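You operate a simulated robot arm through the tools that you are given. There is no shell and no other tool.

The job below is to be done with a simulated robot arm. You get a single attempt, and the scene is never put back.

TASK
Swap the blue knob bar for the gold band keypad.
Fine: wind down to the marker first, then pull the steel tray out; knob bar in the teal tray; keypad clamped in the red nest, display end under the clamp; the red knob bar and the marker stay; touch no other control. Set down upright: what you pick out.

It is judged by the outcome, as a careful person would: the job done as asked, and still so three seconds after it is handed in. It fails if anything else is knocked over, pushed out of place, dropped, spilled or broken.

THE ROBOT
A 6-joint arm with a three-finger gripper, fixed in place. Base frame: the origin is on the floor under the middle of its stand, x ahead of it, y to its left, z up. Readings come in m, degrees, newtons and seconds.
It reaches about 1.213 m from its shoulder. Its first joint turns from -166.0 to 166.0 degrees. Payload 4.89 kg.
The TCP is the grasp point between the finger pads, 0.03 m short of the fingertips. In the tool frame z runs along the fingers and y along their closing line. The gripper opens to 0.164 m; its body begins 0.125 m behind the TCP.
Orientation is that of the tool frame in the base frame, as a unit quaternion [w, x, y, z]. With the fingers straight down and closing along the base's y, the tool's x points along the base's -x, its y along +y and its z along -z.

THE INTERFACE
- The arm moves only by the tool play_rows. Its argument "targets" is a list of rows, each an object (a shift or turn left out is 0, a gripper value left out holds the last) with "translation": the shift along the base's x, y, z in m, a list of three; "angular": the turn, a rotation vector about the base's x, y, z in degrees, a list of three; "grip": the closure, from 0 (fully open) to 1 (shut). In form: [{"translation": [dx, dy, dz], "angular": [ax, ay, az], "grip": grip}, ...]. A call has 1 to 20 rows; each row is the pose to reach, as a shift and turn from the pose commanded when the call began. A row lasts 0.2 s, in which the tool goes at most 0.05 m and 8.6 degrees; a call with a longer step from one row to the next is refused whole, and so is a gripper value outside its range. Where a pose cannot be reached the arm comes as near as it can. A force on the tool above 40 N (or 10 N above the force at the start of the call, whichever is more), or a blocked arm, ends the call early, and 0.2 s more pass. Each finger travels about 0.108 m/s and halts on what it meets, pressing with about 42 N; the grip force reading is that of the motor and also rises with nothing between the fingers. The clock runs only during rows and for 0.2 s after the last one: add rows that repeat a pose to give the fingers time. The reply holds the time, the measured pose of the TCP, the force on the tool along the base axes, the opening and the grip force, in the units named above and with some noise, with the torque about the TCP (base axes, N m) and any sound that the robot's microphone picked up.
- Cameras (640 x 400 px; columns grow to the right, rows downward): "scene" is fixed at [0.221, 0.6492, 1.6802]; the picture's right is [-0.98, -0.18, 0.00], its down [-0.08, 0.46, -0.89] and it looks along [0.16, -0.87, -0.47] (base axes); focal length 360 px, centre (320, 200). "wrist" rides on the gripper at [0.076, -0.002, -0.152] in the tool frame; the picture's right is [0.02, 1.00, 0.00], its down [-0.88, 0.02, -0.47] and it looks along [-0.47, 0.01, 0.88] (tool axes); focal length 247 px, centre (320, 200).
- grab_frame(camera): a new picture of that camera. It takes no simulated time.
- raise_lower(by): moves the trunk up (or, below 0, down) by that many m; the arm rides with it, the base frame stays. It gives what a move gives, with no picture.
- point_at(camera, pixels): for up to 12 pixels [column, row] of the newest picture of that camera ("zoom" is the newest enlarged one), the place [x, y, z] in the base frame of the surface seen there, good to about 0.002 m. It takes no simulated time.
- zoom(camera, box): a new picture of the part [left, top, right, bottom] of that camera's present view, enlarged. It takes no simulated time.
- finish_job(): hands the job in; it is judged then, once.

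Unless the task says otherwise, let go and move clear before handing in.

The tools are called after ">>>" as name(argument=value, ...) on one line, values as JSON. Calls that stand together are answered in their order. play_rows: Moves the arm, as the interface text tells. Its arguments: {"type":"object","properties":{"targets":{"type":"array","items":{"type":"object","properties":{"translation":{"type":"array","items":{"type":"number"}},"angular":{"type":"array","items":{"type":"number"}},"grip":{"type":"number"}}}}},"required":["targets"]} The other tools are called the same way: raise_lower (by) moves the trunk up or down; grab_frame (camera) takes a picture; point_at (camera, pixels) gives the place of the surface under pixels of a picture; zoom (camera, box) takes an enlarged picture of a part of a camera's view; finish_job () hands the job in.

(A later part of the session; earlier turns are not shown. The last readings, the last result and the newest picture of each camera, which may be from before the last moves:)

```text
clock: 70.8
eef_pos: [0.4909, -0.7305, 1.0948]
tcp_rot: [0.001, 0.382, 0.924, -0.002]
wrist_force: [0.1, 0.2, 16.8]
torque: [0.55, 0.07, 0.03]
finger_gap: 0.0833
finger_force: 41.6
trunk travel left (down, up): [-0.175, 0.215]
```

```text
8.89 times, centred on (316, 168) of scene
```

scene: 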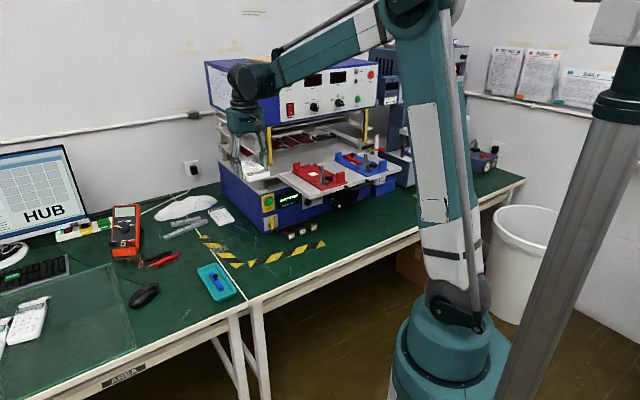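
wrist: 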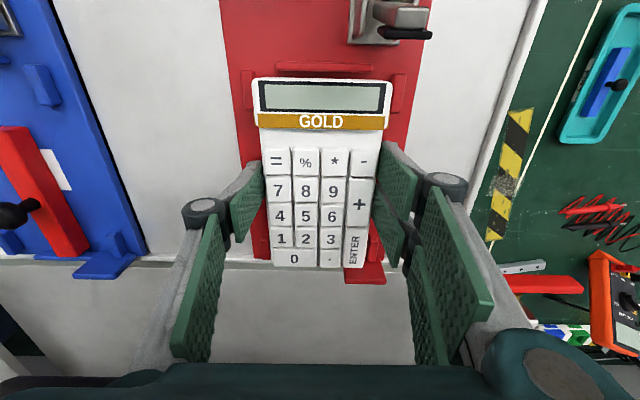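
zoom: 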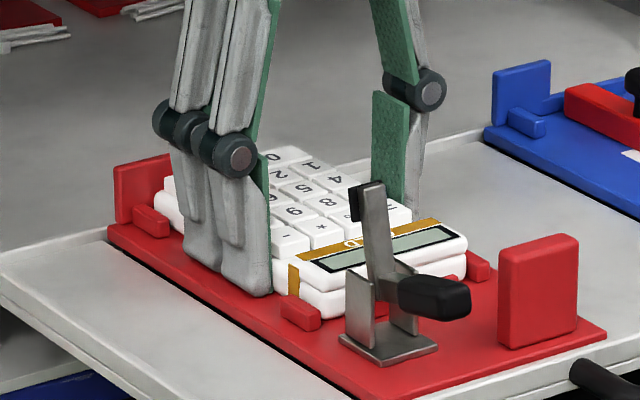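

There's 17 N of contact about 2.5 mm above the expected seat, weighted to the front +u side. I'll check the locators' position against the keypad edges and the heights.

>>> zoom(camera="wrist", box=[224, 50, 424, 175])

>>> point_at(camera="zoom", pixels=[[75, 85], [560, 95], [315, 150], [200, 150], [430, 150], [170, 345], [450, 345], [60, 200], [590, 200], [548, 90], [92, 110], [535, 110]])

>>> zoom(camera="scene", box=[306, 165, 338, 185])

```text
3.20 times, centred on (324, 112) of wrist
```

zoom: 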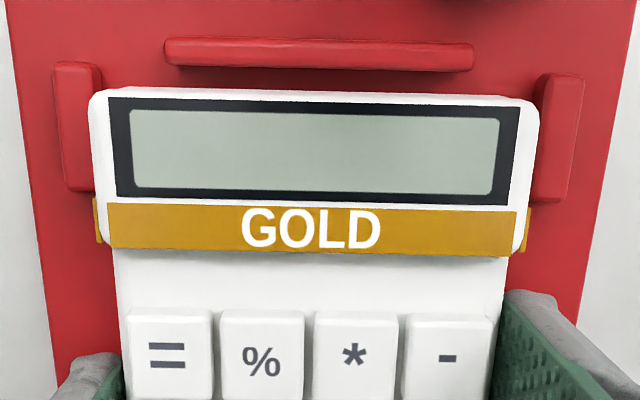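

```text
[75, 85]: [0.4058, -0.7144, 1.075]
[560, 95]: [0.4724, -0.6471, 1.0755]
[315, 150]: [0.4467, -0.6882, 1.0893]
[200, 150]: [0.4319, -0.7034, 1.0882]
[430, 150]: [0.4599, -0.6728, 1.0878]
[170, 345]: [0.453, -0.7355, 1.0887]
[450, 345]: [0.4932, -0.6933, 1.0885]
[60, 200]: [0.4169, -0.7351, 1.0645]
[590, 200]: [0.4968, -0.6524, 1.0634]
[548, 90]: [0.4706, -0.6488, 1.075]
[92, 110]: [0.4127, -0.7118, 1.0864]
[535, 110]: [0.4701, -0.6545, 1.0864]
```

```text
16.00 times, centred on (322, 175) of scene
```

zoom: 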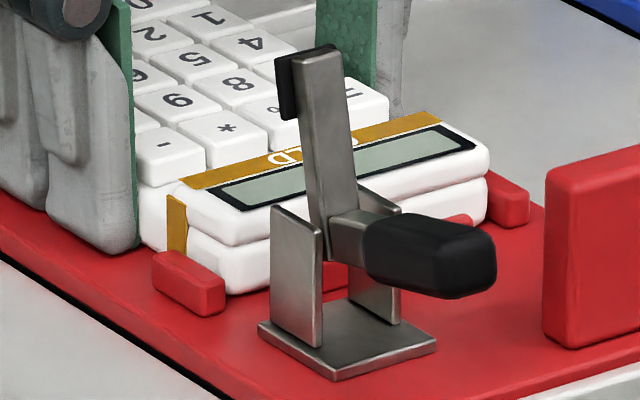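

The locators bracket the keypad on both sides and its top height (1.0885) matches it resting on the nest floor. I'll ease 1 mm and open the fingers a little, then rise.

>>> play_rows(targets=[{"translation": [0, 0, 0.001]}, {"translation": [0, 0, 0.001], "grip": 0.45}, {"translation": [0, 0, 0.001], "grip": 0.41}, {"translation": [0, 0, 0.001], "grip": 0.39}, {"translation": [0, 0, 0.001], "grip": 0.39}])

>>> grab_frame(camera="wrist")

>>> zoom(camera="scene", box=[285, 150, 349, 190])

```text
clock: 72.0
eef_pos: [0.4901, -0.7314, 1.0938]
tcp_rot: [0.0, 0.382, 0.924, -0.002]
wrist_force: [0.0, 0.2, 0.6]
torque: [-0.04, -0.01, -0.02]
finger_gap: 0.1001
finger_force: 0.1
trunk travel left (down, up): [-0.175, 0.215]
```

```text
taken
```

wrist: 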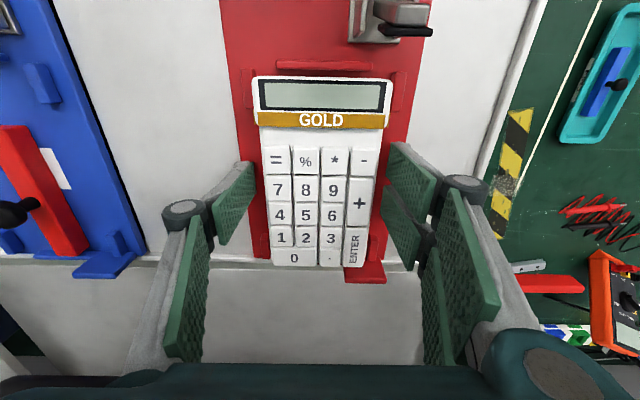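

```text
10.00 times, centred on (317, 170) of scene
```

zoom: 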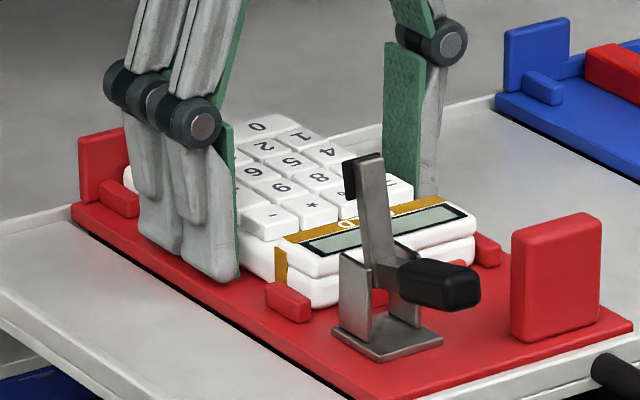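

The keypad rests free in the pocket. I'll raise straight up, clear of it, then look at the clamp handle.

>>> play_rows(targets=[{"translation": [0, 0, 0.01]}, {"translation": [0, 0, 0.03]}, {"translation": [0, 0, 0.06]}, {"translation": [0, 0, 0.1]}, {"translation": [0, 0, 0.14], "grip": 0.5}, {"translation": [-0.02, 0.02, 0.16], "grip": 0.6}, {"translation": [-0.05, 0.05, 0.16], "grip": 0.6}, {"translation": [-0.08, 0.08, 0.16], "grip": 0.6}, {"translation": [-0.1, 0.1, 0.16], "grip": 0.6}, {"translation": [-0.1, 0.1, 0.16], "grip": 0.6}])

>>> grab_frame(camera="wrist")

>>> zoom(camera="scene", box=[285, 150, 349, 190])

```text
clock: 74.2
eef_pos: [0.39, -0.6325, 1.2535]
tcp_rot: [0.001, 0.383, 0.924, -0.002]
wrist_force: [-0.8, 0.6, 1.2]
torque: [-0.08, -0.09, 0.0]
finger_gap: 0.0654
finger_force: 0.0
trunk travel left (down, up): [-0.175, 0.215]
```

```text
taken
```

wrist: 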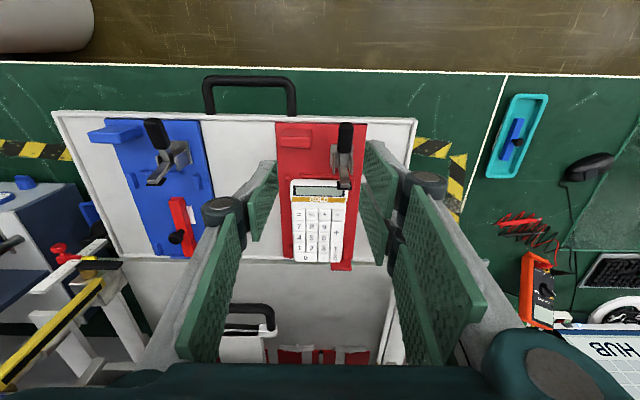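

```text
10.00 times, centred on (317, 170) of scene
```

zoom: 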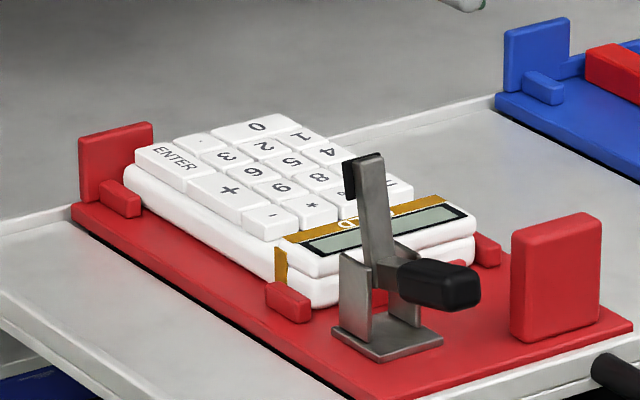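

The keypad sits nicely in the pocket, display end toward the clamp. Now I'll measure the clamp's handle, arm and pivot.

>>> zoom(camera="wrist", box=[270, 105, 398, 205])

>>> point_at(camera="zoom", pixels=[[376, 110], [376, 145], [376, 175], [352, 140], [400, 140], [376, 220], [376, 260], [376, 300], [376, 322], [345, 245], [410, 245], [300, 140]])

>>> zoom(camera="scene", box=[306, 158, 338, 188])

>>> point_at(camera="zoom", pixels=[[330, 100], [290, 130], [330, 200], [335, 270], [350, 285], [410, 290], [480, 310], [470, 280], [480, 330], [300, 310], [340, 400], [310, 120]])

```text
4.00 times, centred on (334, 155) of wrist
```

zoom: 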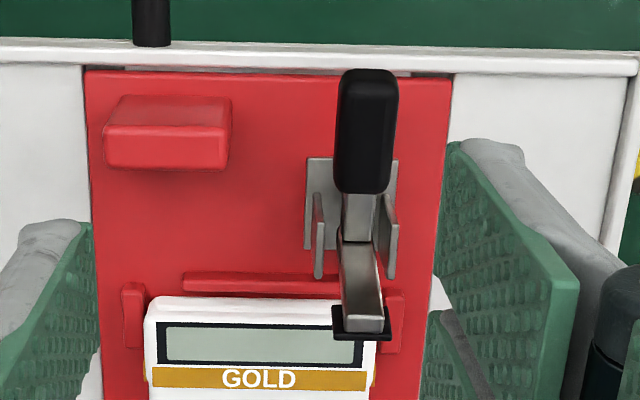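

```text
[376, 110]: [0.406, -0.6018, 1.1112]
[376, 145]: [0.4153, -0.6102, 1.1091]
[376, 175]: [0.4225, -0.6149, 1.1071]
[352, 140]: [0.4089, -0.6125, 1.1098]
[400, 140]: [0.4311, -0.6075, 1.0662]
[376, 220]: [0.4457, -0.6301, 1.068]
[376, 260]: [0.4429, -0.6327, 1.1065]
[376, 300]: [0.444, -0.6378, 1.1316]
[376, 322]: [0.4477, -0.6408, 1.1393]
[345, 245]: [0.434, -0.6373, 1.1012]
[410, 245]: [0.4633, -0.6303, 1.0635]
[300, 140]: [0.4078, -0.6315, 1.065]
```

```text
13.33 times, centred on (322, 173) of scene
```

zoom: 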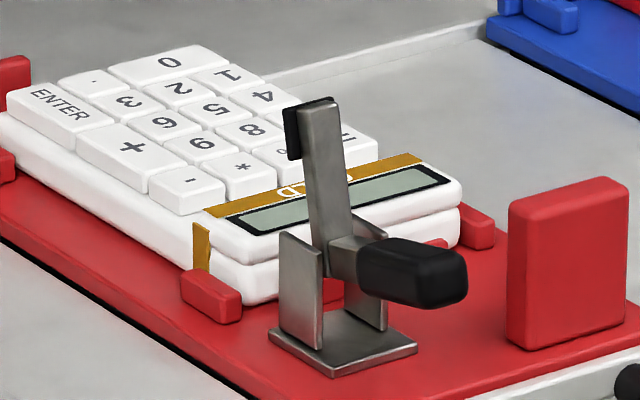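

```text
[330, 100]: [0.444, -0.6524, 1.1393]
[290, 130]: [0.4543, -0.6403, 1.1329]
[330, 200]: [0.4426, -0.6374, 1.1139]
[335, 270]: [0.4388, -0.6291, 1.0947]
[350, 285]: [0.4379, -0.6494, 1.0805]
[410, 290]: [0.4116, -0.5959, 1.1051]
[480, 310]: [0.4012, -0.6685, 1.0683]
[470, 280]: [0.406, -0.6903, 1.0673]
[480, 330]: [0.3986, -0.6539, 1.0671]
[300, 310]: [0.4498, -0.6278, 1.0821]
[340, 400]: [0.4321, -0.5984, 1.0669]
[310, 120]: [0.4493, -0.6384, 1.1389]
```

The handle is centred at u≈-0.1405, d 0.70–0.738, about 19 mm wide, pivot near (d 0.756, z 1.093); lifting it will swing the arm down onto the display end. I'll move above the handle with a narrow 36 mm gap to avoid the red front block.

>>> play_rows(targets=[{"translation": [0.0067, 0.0152, -0.02], "grip": 0.7}, {"translation": [0.0134, 0.0304, -0.04], "grip": 0.78}, {"translation": [0.0134, 0.0304, -0.06], "grip": 0.78}, {"translation": [0.0134, 0.0304, -0.08], "grip": 0.78}, {"translation": [0.0134, 0.0304, -0.08], "grip": 0.78}])

>>> grab_frame(camera="wrist")

>>> zoom(camera="wrist", box=[240, 100, 400, 225])

>>> zoom(camera="scene", box=[280, 130, 360, 190])

```text
clock: 75.4
eef_pos: [0.4051, -0.6011, 1.1748]
tcp_rot: [0.0, 0.383, 0.924, -0.001]
wrist_force: [0.2, 0.0, -0.8]
torque: [0.01, 0.02, -0.03]
finger_gap: 0.0362
finger_force: 0.1
trunk travel left (down, up): [-0.175, 0.215]
```

```text
taken
```

wrist: 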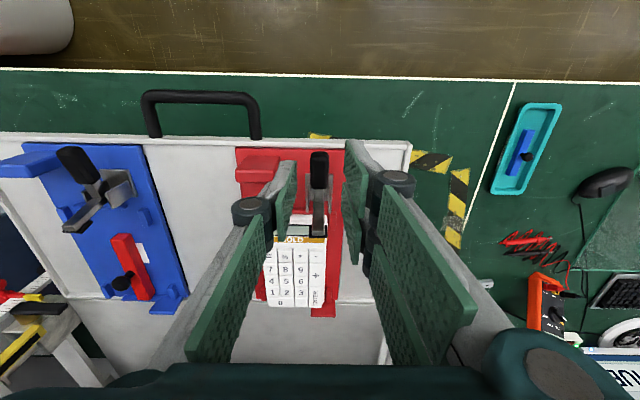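

```text
3.20 times, centred on (320, 162) of wrist
```

zoom: 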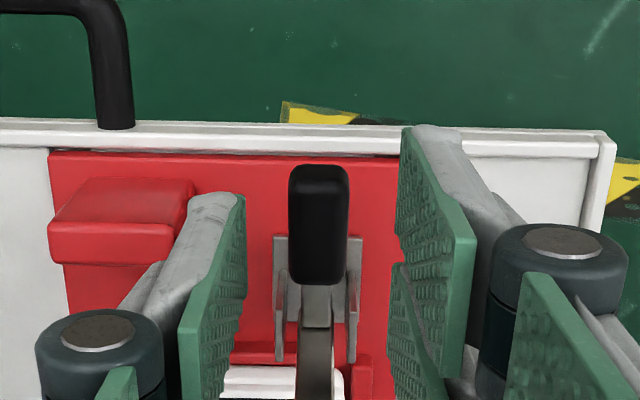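

```text
6.67 times, centred on (320, 160) of scene
```

zoom: 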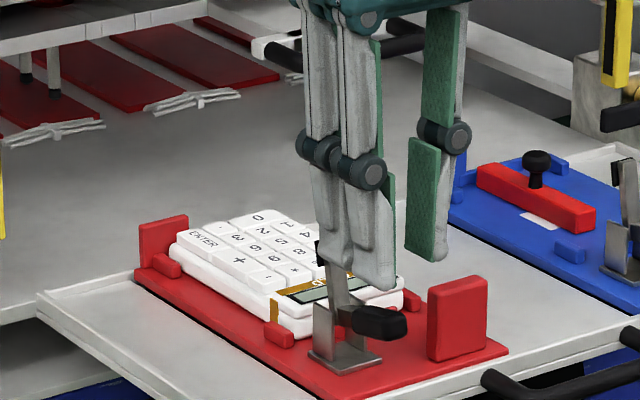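

The fingers straddle the handle at (320,170). I'll measure the handle's edges and the front block's near edge once more before going down.

>>> point_at(camera="wrist", pixels=[[311, 165], [319, 155], [328, 165], [319, 170], [319, 180], [319, 186], [278, 165], [276, 172], [319, 152], [313, 175], [326, 175], [274, 180]])

```text
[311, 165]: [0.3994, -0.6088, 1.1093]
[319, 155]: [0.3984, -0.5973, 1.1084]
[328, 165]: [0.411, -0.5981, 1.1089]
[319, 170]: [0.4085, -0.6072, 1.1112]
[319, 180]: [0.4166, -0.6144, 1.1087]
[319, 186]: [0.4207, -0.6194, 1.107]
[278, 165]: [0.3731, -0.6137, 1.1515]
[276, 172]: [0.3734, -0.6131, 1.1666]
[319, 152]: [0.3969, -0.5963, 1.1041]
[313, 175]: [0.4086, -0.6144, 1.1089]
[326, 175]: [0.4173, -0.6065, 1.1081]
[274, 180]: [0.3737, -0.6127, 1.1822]
```

The handle centre is u=-0.140 and the -u finger has room beside the red block. I'll narrow the gap to 30 mm and descend.

>>> play_rows(targets=[{"translation": [-0.001, -0.001, -0.01], "grip": 0.817}, {"translation": [-0.001, -0.001, -0.025]}, {"translation": [-0.001, -0.001, -0.04]}, {"translation": [-0.001, -0.001, -0.055]}, {"translation": [-0.001, -0.001, -0.069]}, {"translation": [-0.001, -0.001, -0.069]}])

>>> grab_frame(camera="wrist")

>>> zoom(camera="scene", box=[285, 145, 349, 190])

```text
clock: 76.8
eef_pos: [0.4027, -0.6029, 1.1047]
tcp_rot: [0.0, 0.383, 0.924, -0.002]
wrist_force: [0.1, 0.5, -0.2]
torque: [0.0, -0.01, -0.03]
finger_gap: 0.0299
finger_force: 0.1
trunk travel left (down, up): [-0.175, 0.215]
```

```text
taken
```

wrist: 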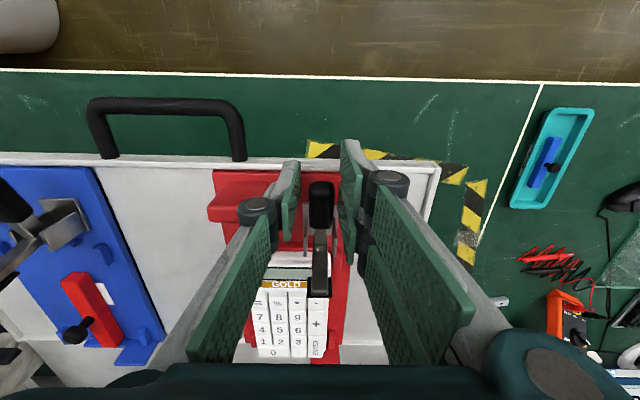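

```text
8.89 times, centred on (317, 168) of scene
```

zoom: 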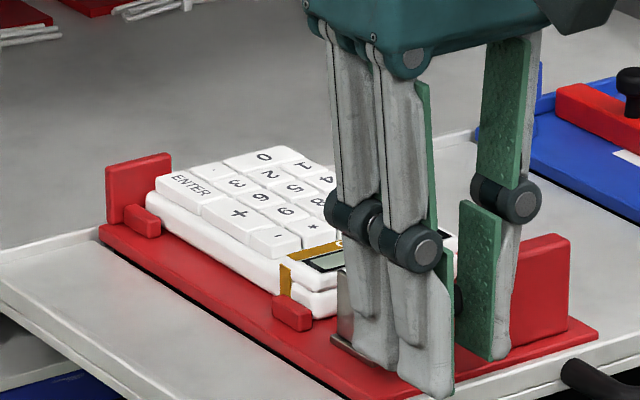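

No contact on the way down; the handle is between the pads. I'll close on it.

>>> play_rows(targets=[{"translation": [0, 0, 0], "grip": 0.88}, {"translation": [0, 0, 0], "grip": 0.95}, {"translation": [0, 0, 0], "grip": 0.95}])

>>> grab_frame(camera="wrist")

```text
clock: 77.6
eef_pos: [0.4037, -0.6022, 1.1067]
tcp_rot: [0.0, 0.383, 0.924, -0.003]
wrist_force: [10.3, 11.8, -3.8]
torque: [0.38, 0.19, 0.44]
finger_gap: 0.0163
finger_force: 42.2
trunk travel left (down, up): [-0.175, 0.215]
```

```text
taken
```

wrist: 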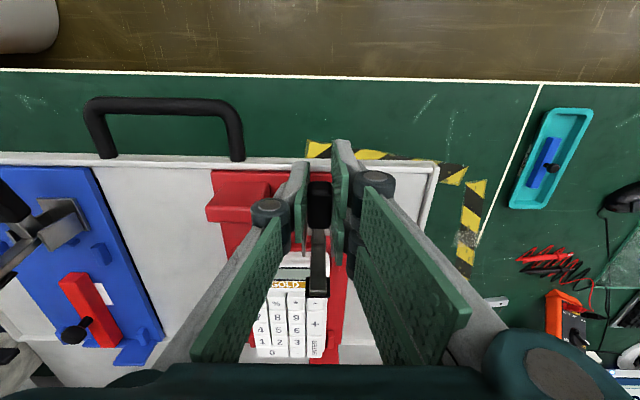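

The handle is held at 16 mm with some sideways load, which I'll relieve by 1.5 mm. I'll start lifting along the arc, about 20°.

>>> play_rows(targets=[{"translation": [0.001, 0.001, 0.0]}, {"translation": [0.0018, 0.0002, 0.0038]}, {"translation": [0.0026, -0.0006, 0.0077]}, {"translation": [0.0038, -0.0018, 0.0113]}, {"translation": [0.0051, -0.0031, 0.0149]}, {"translation": [0.0051, -0.0031, 0.0149]}])

>>> grab_frame(camera="wrist")

>>> zoom(camera="scene", box=[285, 145, 349, 190])

```text
clock: 79.0
eef_pos: [0.4082, -0.6052, 1.1196]
tcp_rot: [0.0, 0.382, 0.924, -0.002]
wrist_force: [0.2, -1.2, -5.9]
torque: [0.52, 0.3, 0.02]
finger_gap: 0.0162
finger_force: 42.3
trunk travel left (down, up): [-0.175, 0.215]
```

```text
taken
```

wrist: 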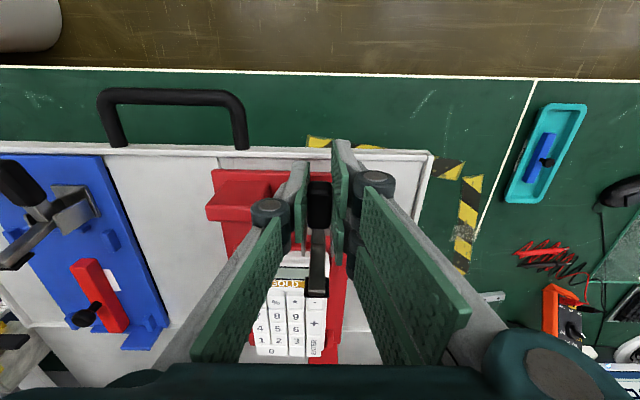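

```text
8.89 times, centred on (317, 168) of scene
```

zoom: 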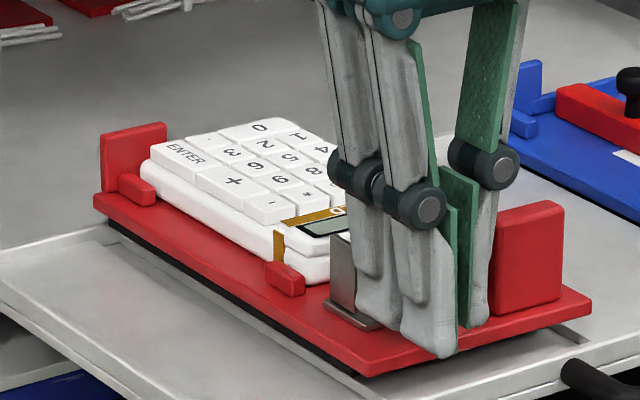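

Lifting the handle raised the whole red nest off the tray instead of turning the clamp. I'll reverse that exactly to set the nest back in its place.

>>> play_rows(targets=[{"translation": [-0.0013, 0.0013, -0.0036]}, {"translation": [-0.0025, 0.0025, -0.0072]}, {"translation": [-0.0033, 0.0033, -0.0111]}, {"translation": [-0.0041, 0.0041, -0.0135]}, {"translation": [-0.0041, 0.0041, -0.0149]}, {"translation": [-0.0041, 0.0041, -0.0149]}])

>>> grab_frame(camera="wrist")

>>> zoom(camera="scene", box=[285, 145, 349, 190])

```text
clock: 80.4
eef_pos: [0.4035, -0.6013, 1.1051]
tcp_rot: [0.0, 0.383, 0.924, -0.002]
wrist_force: [0.9, 0.2, -1.6]
torque: [-0.02, 0.08, 0.07]
finger_gap: 0.0162
finger_force: 42.3
trunk travel left (down, up): [-0.175, 0.215]
```

```text
taken
```

wrist: 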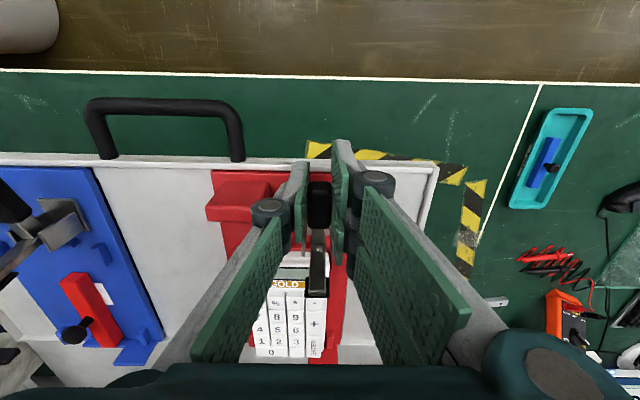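

```text
8.89 times, centred on (317, 168) of scene
```

zoom: 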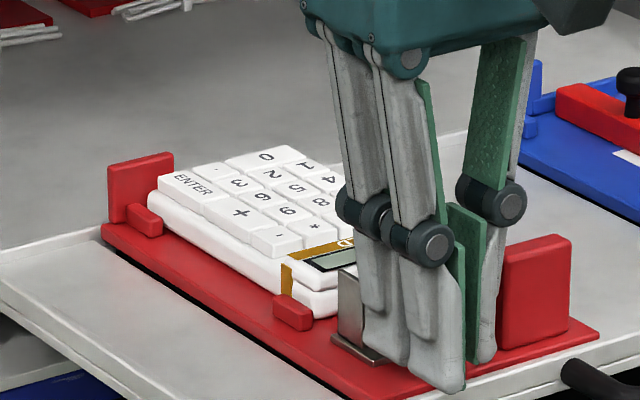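

The nest is back exactly where it was (plate corner at the same pixels). The fixed-angle grip kept the handle from turning, so I'll release, and re-grip with a tilted tool that can rotate with the lever about its pivot.

>>> play_rows(targets=[{"translation": [0, 0, 0], "grip": 0.85}, {"translation": [0, 0, 0], "grip": 0.817}, {"translation": [0, 0, 0], "grip": 0.817}, {"translation": [0, 0, 0.015]}, {"translation": [0, 0, 0.035]}, {"translation": [0, 0, 0.06]}, {"translation": [-0.01, 0.01, 0.085]}, {"translation": [-0.03, 0.03, 0.1]}, {"translation": [-0.03, 0.03, 0.1]}])

>>> zoom(camera="scene", box=[285, 145, 349, 190])

>>> grab_frame(camera="wrist")

```text
clock: 82.4
eef_pos: [0.3743, -0.5699, 1.2051]
tcp_rot: [0.001, 0.383, 0.924, -0.003]
wrist_force: [0.0, 0.4, 1.1]
torque: [-0.11, -0.06, 0.0]
finger_gap: 0.0299
finger_force: 0.1
trunk travel left (down, up): [-0.175, 0.215]
```

```text
8.89 times, centred on (317, 168) of scene
```

zoom: 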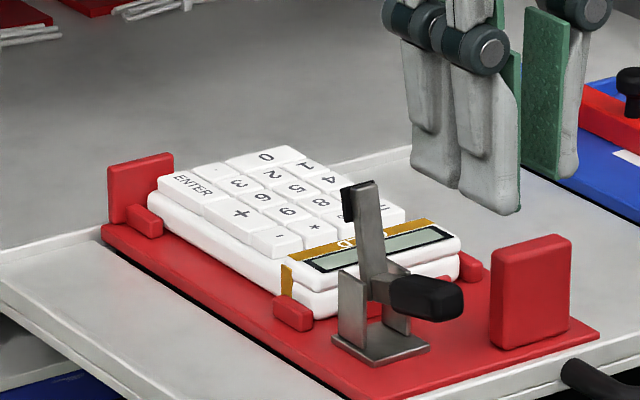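

```text
taken
```

wrist: 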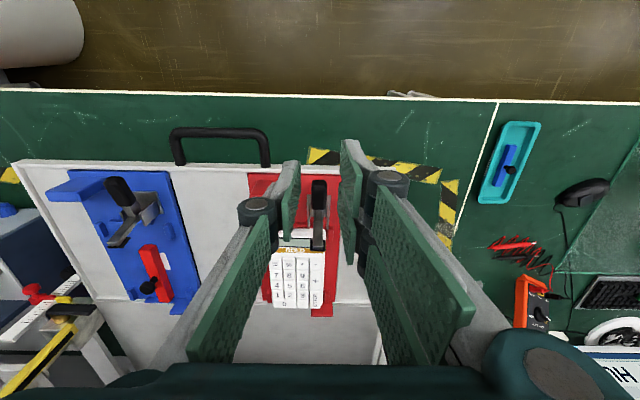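

The nest looks settled in the same spot. I'll verify with measured points on the locators and front block against the earlier values.

>>> point_at(camera="zoom", pixels=[[292, 306], [144, 212], [470, 260], [535, 245], [140, 165], [597, 333], [102, 230], [365, 190], [425, 290], [395, 290], [372, 250], [350, 280]])

>>> zoom(camera="wrist", box=[240, 160, 368, 320])

```text
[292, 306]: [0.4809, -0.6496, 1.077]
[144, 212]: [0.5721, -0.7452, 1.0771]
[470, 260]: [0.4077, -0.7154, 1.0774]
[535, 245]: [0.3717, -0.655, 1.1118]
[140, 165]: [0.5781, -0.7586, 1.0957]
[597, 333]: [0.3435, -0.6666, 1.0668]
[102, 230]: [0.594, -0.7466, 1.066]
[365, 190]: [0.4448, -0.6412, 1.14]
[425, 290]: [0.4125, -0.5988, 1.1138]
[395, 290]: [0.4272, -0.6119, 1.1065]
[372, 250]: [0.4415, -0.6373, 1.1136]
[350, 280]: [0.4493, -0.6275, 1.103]
```

```text
2.50 times, centred on (304, 240) of wrist
```

zoom: 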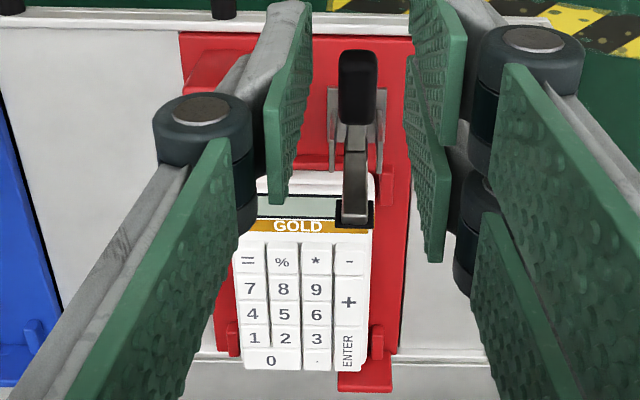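

Positions match the earlier ones, so the nest hasn't shifted. Now I'll tilt the tool 55° and back off to line up with the handle from the front.

>>> play_rows(targets=[{"translation": [-0.003, 0.003, 0.0], "angular": [-5.556, -5.556, 0]}, {"translation": [-0.006, 0.006, -0.005], "angular": [-11.112, -11.112, 0]}, {"translation": [-0.009, 0.009, -0.012], "angular": [-16.668, -16.668, 0]}, {"translation": [-0.012, 0.012, -0.02], "angular": [-22.224, -22.224, 0]}, {"translation": [-0.015, 0.015, -0.028], "angular": [-27.78, -27.78, 0]}, {"translation": [-0.018, 0.018, -0.036], "angular": [-33.336, -33.336, 0]}, {"translation": [-0.021, 0.021, -0.045], "angular": [-38.89, -38.89, 0]}, {"translation": [-0.021, 0.021, -0.045], "angular": [-38.89, -38.89, 0]}])

>>> grab_frame(camera="wrist")

>>> zoom(camera="scene", box=[270, 110, 398, 190])

```text
clock: 84.2
eef_pos: [0.3557, -0.557, 1.1607]
tcp_rot: [0.427, 0.34, 0.819, -0.179]
wrist_force: [-0.5, 0.3, 0.5]
torque: [-0.03, -0.04, -0.02]
finger_gap: 0.0299
finger_force: 0.0
trunk travel left (down, up): [-0.175, 0.215]
```

```text
taken
```

wrist: 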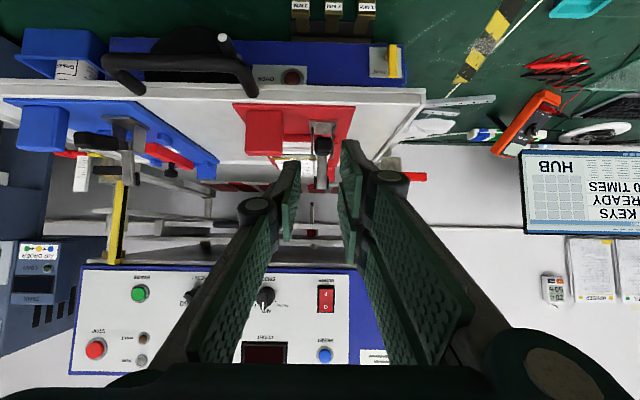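

```text
5.00 times, centred on (334, 150) of scene
```

zoom: 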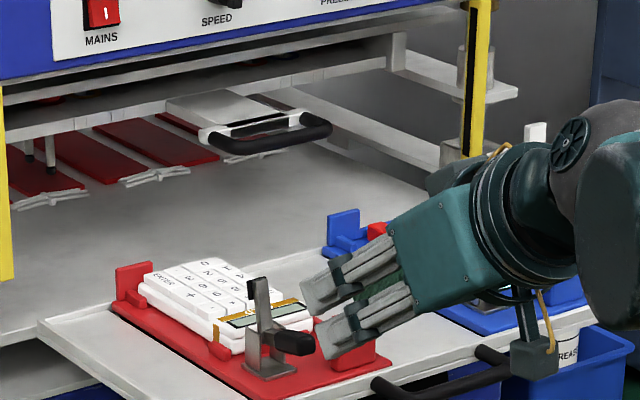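

The tilted pose is reached and the handle at (323,145) lines up between the finger tips. I'll advance onto the handle.

>>> play_rows(targets=[{"translation": [0.012, -0.009, -0.013]}, {"translation": [0.023, -0.02, -0.026]}, {"translation": [0.034, -0.031, -0.039]}, {"translation": [0.0426, -0.0397, -0.0492]}, {"translation": [0.0426, -0.0397, -0.0492]}])

>>> grab_frame(camera="wrist")

>>> zoom(camera="scene", box=[285, 145, 349, 190])

```text
clock: 85.4
eef_pos: [0.395, -0.5896, 1.1096]
tcp_rot: [0.428, 0.339, 0.819, -0.178]
wrist_force: [0.0, 0.4, -0.7]
torque: [0.0, 0.0, 0.0]
finger_gap: 0.0299
finger_force: 0.0
trunk travel left (down, up): [-0.175, 0.215]
```

```text
taken
```

wrist: 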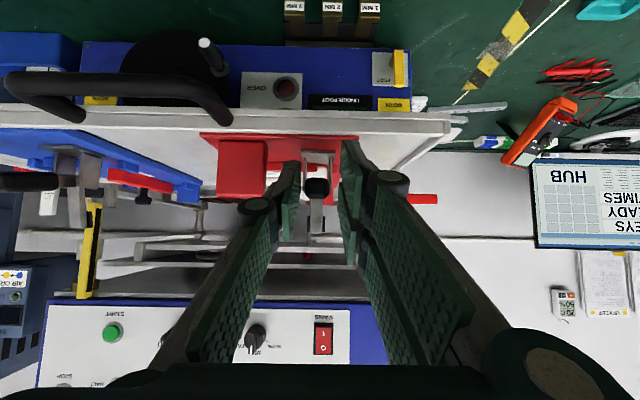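

```text
8.89 times, centred on (317, 168) of scene
```

zoom: 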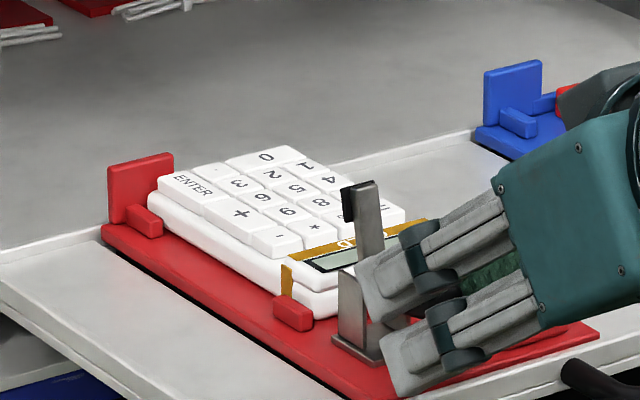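

The handle end at (316,185) lies between the pads; I'm about 7 mm short in depth and 2 mm off in u. I'll correct and close.

>>> play_rows(targets=[{"translation": [0.0014, -0.0028, 0.0005]}, {"translation": [0.0028, -0.0057, 0.001]}, {"translation": [0.0028, -0.0057, 0.001]}, {"translation": [0.0028, -0.0057, 0.001], "grip": 0.88}, {"translation": [0.0028, -0.0057, 0.001], "grip": 0.95}, {"translation": [0.0028, -0.0057, 0.001], "grip": 0.95}])

>>> grab_frame(camera="wrist")

>>> zoom(camera="scene", box=[285, 145, 349, 190])

```text
clock: 86.8
eef_pos: [0.3984, -0.5951, 1.112]
tcp_rot: [0.427, 0.34, 0.819, -0.178]
wrist_force: [0.5, -0.3, 1.6]
torque: [0.02, -0.08, -0.06]
finger_gap: 0.0174
finger_force: 42.2
trunk travel left (down, up): [-0.175, 0.215]
```

```text
taken
```

wrist: 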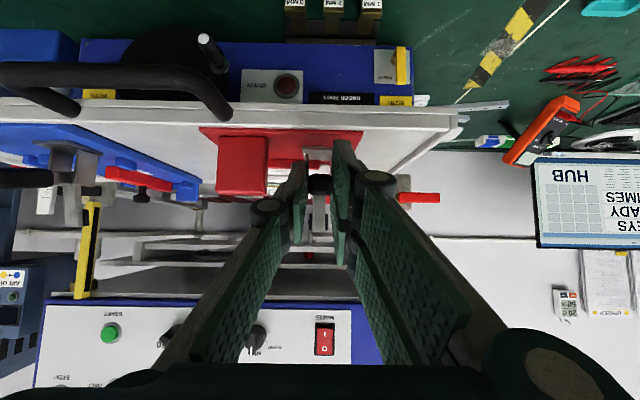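

```text
8.89 times, centred on (317, 168) of scene
```

zoom: 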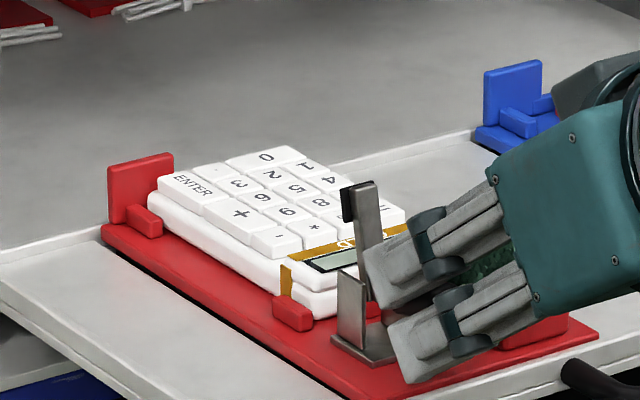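

The handle is pinched cleanly with almost no side force. I'll rotate about the pivot by 15° first and check that only the lever moves.

>>> play_rows(targets=[{"translation": [0.001, -0.001, 0.0033], "angular": [2.652, 2.652, 0]}, {"translation": [0.0021, -0.0021, 0.0066], "angular": [5.303, 5.303, 0]}, {"translation": [0.0033, -0.0033, 0.0098], "angular": [7.955, 7.955, 0]}, {"translation": [0.0047, -0.0047, 0.0129], "angular": [10.607, 10.607, 0]}, {"translation": [0.0047, -0.0047, 0.0129], "angular": [10.607, 10.607, 0]}])

>>> zoom(camera="scene", box=[285, 145, 349, 190])

>>> grab_frame(camera="wrist")

```text
clock: 88.0
eef_pos: [0.4023, -0.6006, 1.1253]
tcp_rot: [0.317, 0.359, 0.868, -0.133]
wrist_force: [0.7, -5.3, 23.4]
torque: [-1.06, -0.9, -0.03]
finger_gap: 0.0172
finger_force: 41.6
trunk travel left (down, up): [-0.175, 0.215]
```

```text
8.89 times, centred on (317, 168) of scene
```

zoom: 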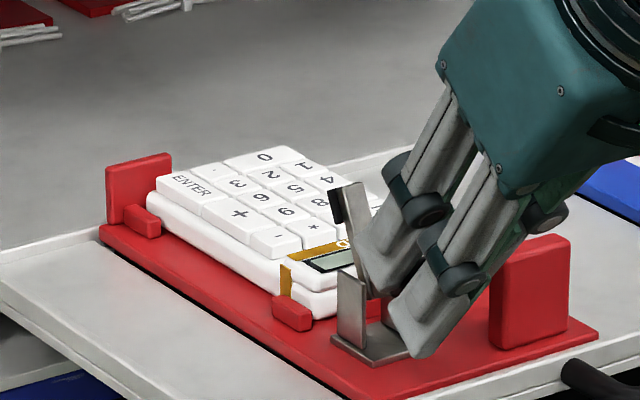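

```text
taken
```

wrist: 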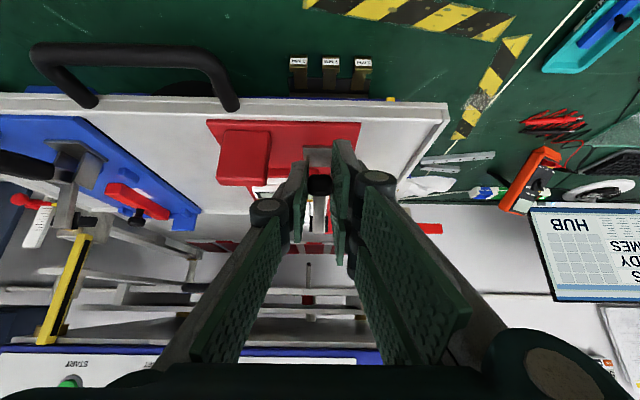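

The lever turned about 15° and the nest stayed put; I'm pressing down at 23 N, which helps hold the nest. I'll continue another 15°, raising the path by 1 mm.

>>> play_rows(targets=[{"translation": [0.0, 0.0, 0.001], "angular": [0, 0, 0]}, {"translation": [0.0016, -0.0016, 0.004], "angular": [2.652, 2.652, 0]}, {"translation": [0.0033, -0.0033, 0.0069], "angular": [5.303, 5.303, 0]}, {"translation": [0.0052, -0.0052, 0.0096], "angular": [7.955, 7.955, 0]}, {"translation": [0.0071, -0.0071, 0.0122], "angular": [10.607, 10.607, 0]}, {"translation": [0.0071, -0.0071, 0.0122], "angular": [10.607, 10.607, 0]}])

>>> zoom(camera="scene", box=[285, 145, 349, 190])

>>> grab_frame(camera="wrist")

```text
clock: 89.4
eef_pos: [0.4095, -0.6068, 1.1381]
tcp_rot: [0.2, 0.374, 0.902, -0.084]
wrist_force: [-5.5, -3.6, 23.3]
torque: [-0.8, -0.56, -0.05]
finger_gap: 0.0176
finger_force: 42.3
trunk travel left (down, up): [-0.175, 0.215]
```

```text
8.89 times, centred on (317, 168) of scene
```

zoom: 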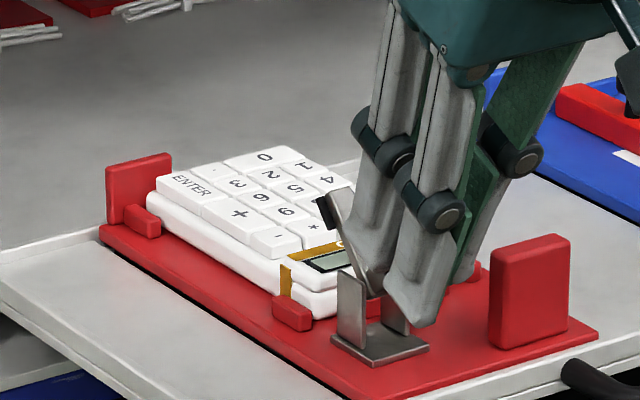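

```text
taken
```

wrist: 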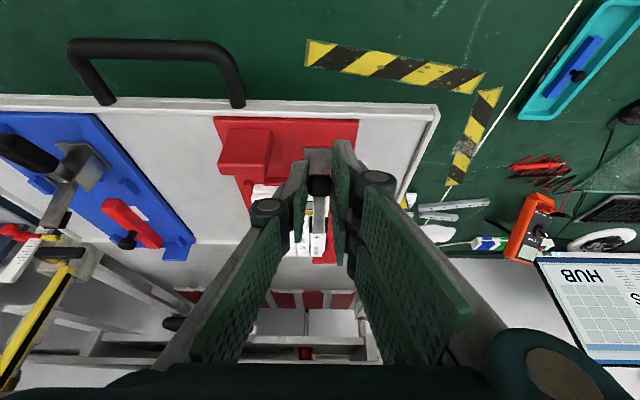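

The arm keeps swinging down toward the display end and the nest hasn't moved. I'll continue to 45° total.

>>> play_rows(targets=[{"translation": [0.0021, -0.0021, 0.0024], "angular": [2.652, 2.652, 0]}, {"translation": [0.0042, -0.0042, 0.0048], "angular": [5.303, 5.303, 0]}, {"translation": [0.0064, -0.0064, 0.0068], "angular": [7.955, 7.955, 0]}, {"translation": [0.0088, -0.0088, 0.0085], "angular": [10.607, 10.607, 0]}, {"translation": [0.0088, -0.0088, 0.0085], "angular": [10.607, 10.607, 0]}])

>>> zoom(camera="scene", box=[285, 145, 349, 190])

>>> grab_frame(camera="wrist")

```text
clock: 90.6
eef_pos: [0.4179, -0.6155, 1.146]
tcp_rot: [0.081, 0.381, 0.92, -0.035]
wrist_force: [-4.2, -3.1, 22.6]
torque: [-0.54, -0.35, 0.04]
finger_gap: 0.0175
finger_force: 43.0
trunk travel left (down, up): [-0.175, 0.215]
```

```text
8.89 times, centred on (317, 168) of scene
```

zoom: 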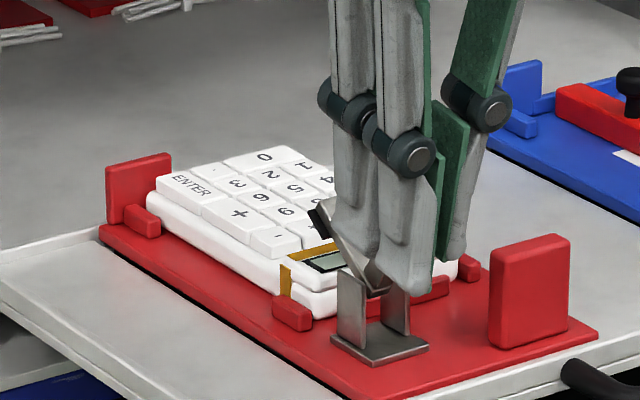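

```text
taken
```

wrist: 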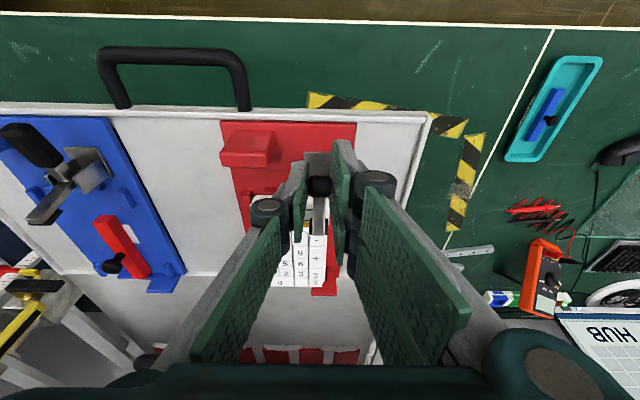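

The arm is now about 35° above the keypad. I'll continue to 60° total, watching for the pad touching the display end.

>>> play_rows(targets=[{"translation": [0.0024, -0.0024, 0.0018], "angular": [2.652, 2.652, 0]}, {"translation": [0.0049, -0.0049, 0.0032], "angular": [5.303, 5.303, 0]}, {"translation": [0.0074, -0.0074, 0.0044], "angular": [7.955, 7.955, 0]}, {"translation": [0.01, -0.01, 0.0051], "angular": [10.607, 10.607, 0]}, {"translation": [0.01, -0.01, 0.0051], "angular": [10.607, 10.607, 0]}])

>>> zoom(camera="scene", box=[285, 145, 349, 190])

>>> grab_frame(camera="wrist")

```text
clock: 91.8
eef_pos: [0.4278, -0.6261, 1.1511]
tcp_rot: [-0.04, 0.382, 0.923, 0.015]
wrist_force: [-4.9, -2.4, 23.3]
torque: [-0.36, -0.13, 0.03]
finger_gap: 0.0175
finger_force: 41.8
trunk travel left (down, up): [-0.175, 0.215]
```

```text
8.89 times, centred on (317, 168) of scene
```

zoom: 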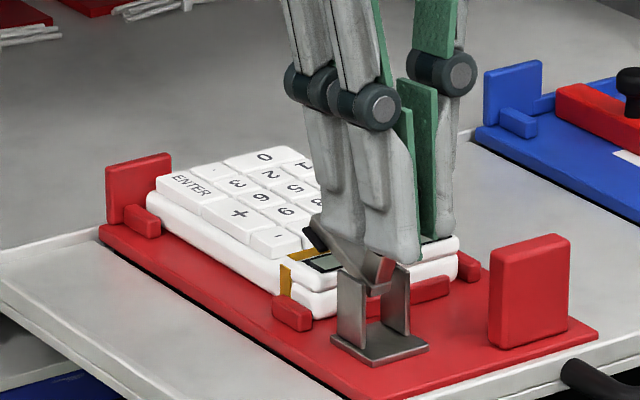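

```text
taken
```

wrist: 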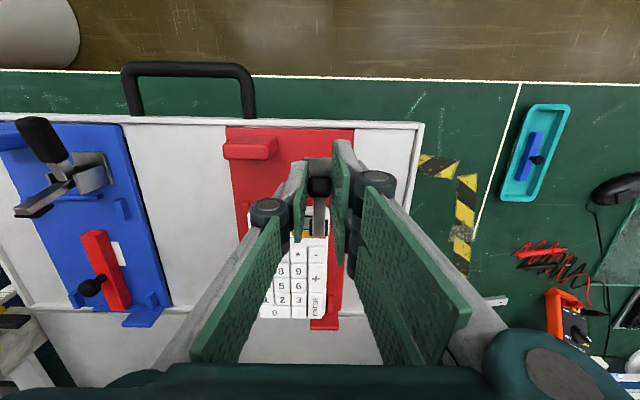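

The arm is close to the display now. I'll zoom in to see how far the rubber pad is from the keypad.

>>> zoom(camera="scene", box=[306, 162, 338, 182])

>>> zoom(camera="wrist", box=[260, 140, 380, 260])

```text
16.00 times, centred on (322, 172) of scene
```

zoom: 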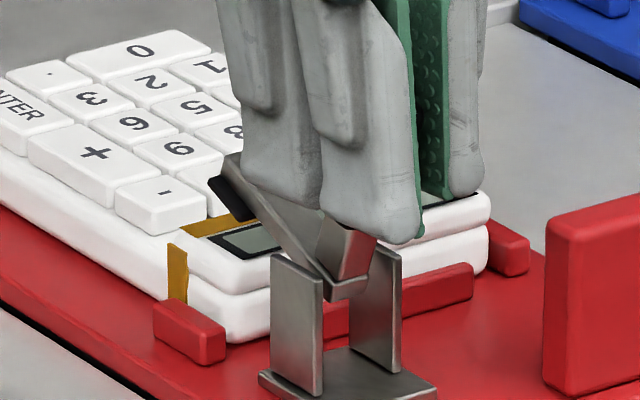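

```text
3.33 times, centred on (320, 200) of wrist
```

zoom: 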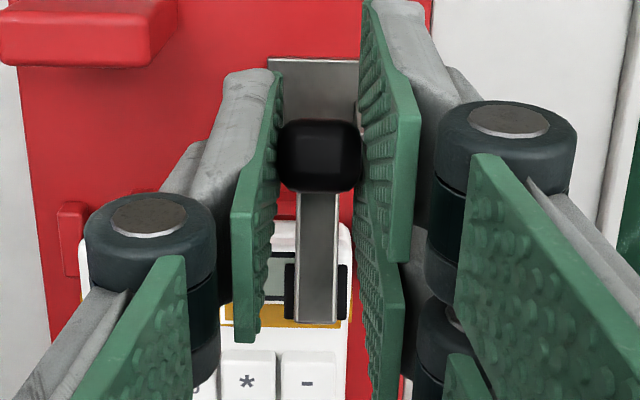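

I'll measure the arm's tip and base heights to get its angle.

>>> point_at(camera="wrist", pixels=[[319, 200], [319, 208], [319, 220], [319, 234], [308, 232], [330, 232], [320, 182], [320, 192], [300, 235], [340, 220]])

>>> zoom(camera="scene", box=[306, 162, 338, 182])

>>> point_at(camera="zoom", pixels=[[235, 170], [240, 185], [265, 210], [290, 240], [330, 270], [225, 190], [240, 215], [250, 240], [340, 290], [350, 245]])

```text
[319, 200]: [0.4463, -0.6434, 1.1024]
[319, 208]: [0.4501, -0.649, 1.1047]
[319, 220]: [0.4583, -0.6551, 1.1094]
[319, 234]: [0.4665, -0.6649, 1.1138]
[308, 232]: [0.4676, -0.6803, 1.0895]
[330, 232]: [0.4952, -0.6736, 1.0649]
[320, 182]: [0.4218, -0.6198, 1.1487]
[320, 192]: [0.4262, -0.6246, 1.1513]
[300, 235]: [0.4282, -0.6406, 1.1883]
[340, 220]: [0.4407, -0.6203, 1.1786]
```

```text
16.00 times, centred on (322, 172) of scene
```

zoom: 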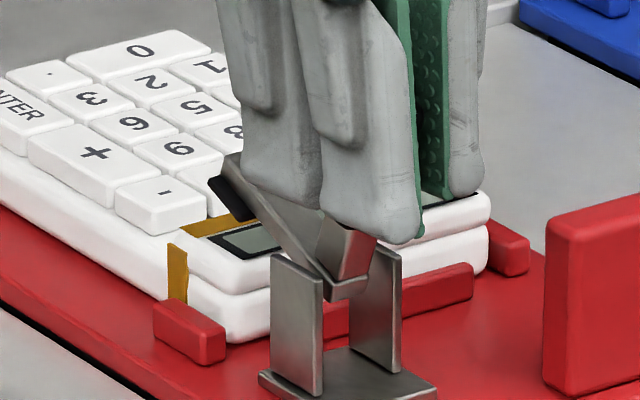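

```text
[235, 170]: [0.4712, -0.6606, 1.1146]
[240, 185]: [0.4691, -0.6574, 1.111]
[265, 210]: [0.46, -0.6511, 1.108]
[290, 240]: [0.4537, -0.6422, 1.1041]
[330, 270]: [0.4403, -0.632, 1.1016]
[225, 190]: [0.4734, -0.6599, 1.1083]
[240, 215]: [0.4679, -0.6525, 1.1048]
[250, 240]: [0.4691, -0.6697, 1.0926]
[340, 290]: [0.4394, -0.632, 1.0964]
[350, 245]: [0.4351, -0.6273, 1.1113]
```

The arm is still 21° above horizontal, with the pad about 15 mm above the display. I'll rotate another 11° with the handle.

>>> play_rows(targets=[{"translation": [0.0025, -0.0025, 0.0008], "angular": [2.652, 2.652, 0]}, {"translation": [0.0052, -0.0052, 0.0012], "angular": [5.303, 5.303, 0]}, {"translation": [0.0078, -0.0078, 0.0014], "angular": [7.955, 7.955, 0]}, {"translation": [0.0078, -0.0078, 0.0014], "angular": [7.955, 7.955, 0]}])

>>> zoom(camera="scene", box=[306, 162, 338, 182])

>>> zoom(camera="scene", box=[260, 70, 388, 180])

>>> grab_frame(camera="wrist")

```text
clock: 92.8
eef_pos: [0.4361, -0.6331, 1.1528]
tcp_rot: [-0.13, 0.379, 0.915, 0.052]
wrist_force: [-5.3, -4.8, 23.4]
torque: [-0.18, 0.1, 0.1]
finger_gap: 0.0176
finger_force: 42.0
trunk travel left (down, up): [-0.175, 0.215]
```

```text
16.00 times, centred on (322, 172) of scene
```

zoom: 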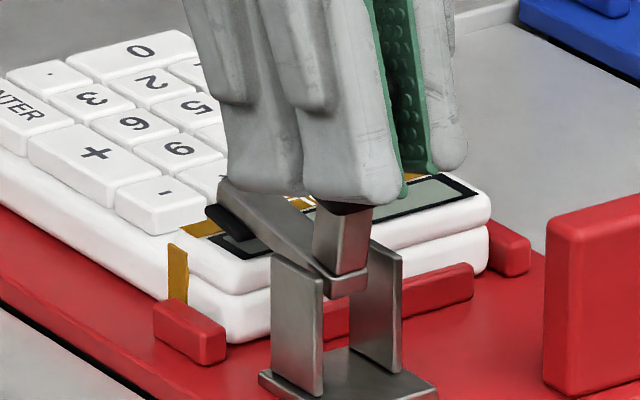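

```text
3.64 times, centred on (324, 125) of scene
```

zoom: 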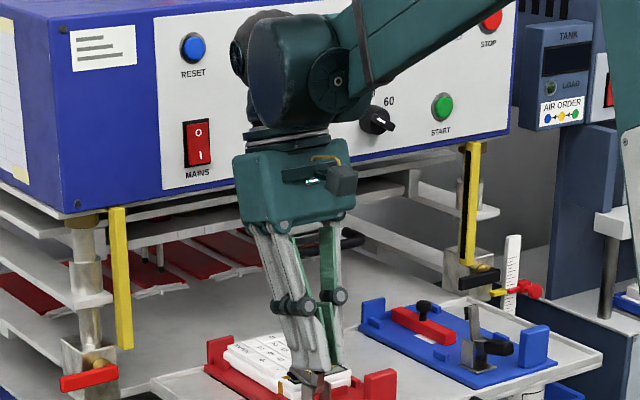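

```text
taken
```

wrist: 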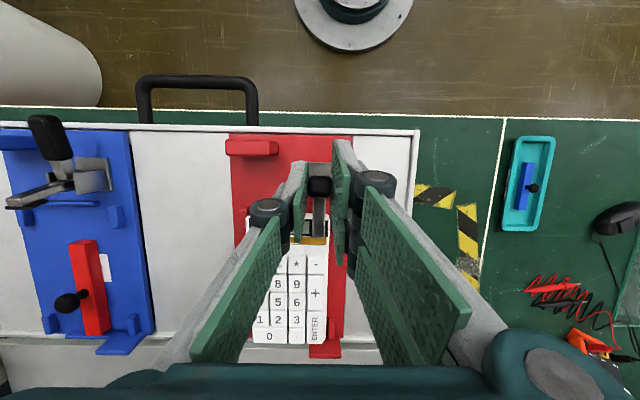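

The pad is nearly on the display end. I'll rotate a little more in small steps until contact shows.

>>> play_rows(targets=[{"translation": [0.0013, -0.0013, 0.0], "angular": [1.326, 1.326, 0]}, {"translation": [0.0027, -0.0027, -0.0001], "angular": [2.652, 2.652, 0]}, {"translation": [0.004, -0.004, -0.0003], "angular": [3.977, 3.977, 0]}, {"translation": [0.0052, -0.0052, -0.0005], "angular": [5.303, 5.303, 0]}, {"translation": [0.0052, -0.0052, -0.0005], "angular": [5.303, 5.303, 0]}])

>>> zoom(camera="scene", box=[306, 162, 338, 182])

```text
clock: 94.0
eef_pos: [0.4407, -0.6386, 1.1524]
tcp_rot: [-0.19, 0.374, 0.905, 0.077]
wrist_force: [-4.7, -8.5, 29.2]
torque: [-0.04, 0.29, 0.12]
finger_gap: 0.0173
finger_force: 41.8
trunk travel left (down, up): [-0.175, 0.215]
```

```text
16.00 times, centred on (322, 172) of scene
```

zoom: 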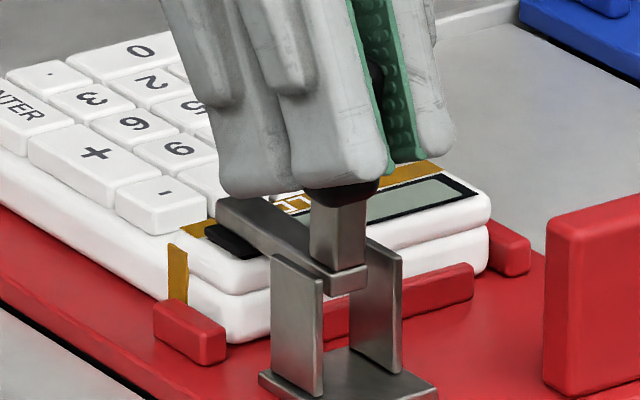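

The rubber pad is now on or just above the gold-band end. I'll measure the arm's slope and pad height.

>>> point_at(camera="zoom", pixels=[[235, 208], [260, 222], [285, 240], [310, 262], [215, 236], [235, 248], [225, 242], [250, 255], [340, 220], [420, 210], [335, 275], [230, 215]])

>>> zoom(camera="wrist", box=[270, 140, 370, 260])

```text
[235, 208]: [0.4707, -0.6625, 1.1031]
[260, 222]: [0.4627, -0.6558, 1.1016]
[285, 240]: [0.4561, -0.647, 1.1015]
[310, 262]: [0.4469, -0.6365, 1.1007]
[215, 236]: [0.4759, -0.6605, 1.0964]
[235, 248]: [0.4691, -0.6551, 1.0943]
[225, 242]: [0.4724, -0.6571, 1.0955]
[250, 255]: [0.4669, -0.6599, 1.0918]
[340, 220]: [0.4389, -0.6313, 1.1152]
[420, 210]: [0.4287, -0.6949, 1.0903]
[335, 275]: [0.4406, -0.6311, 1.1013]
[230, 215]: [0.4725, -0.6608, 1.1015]
```

```text
3.33 times, centred on (320, 200) of wrist
```

zoom: 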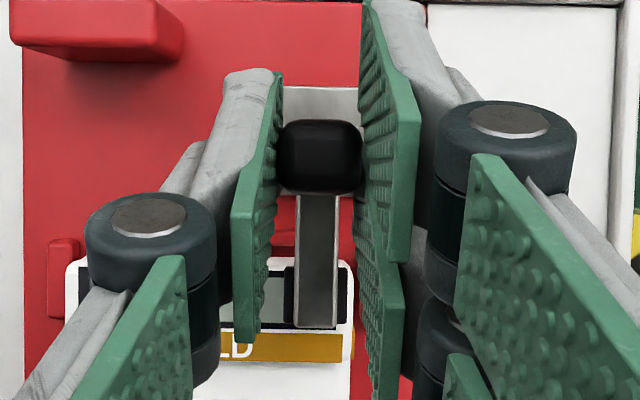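

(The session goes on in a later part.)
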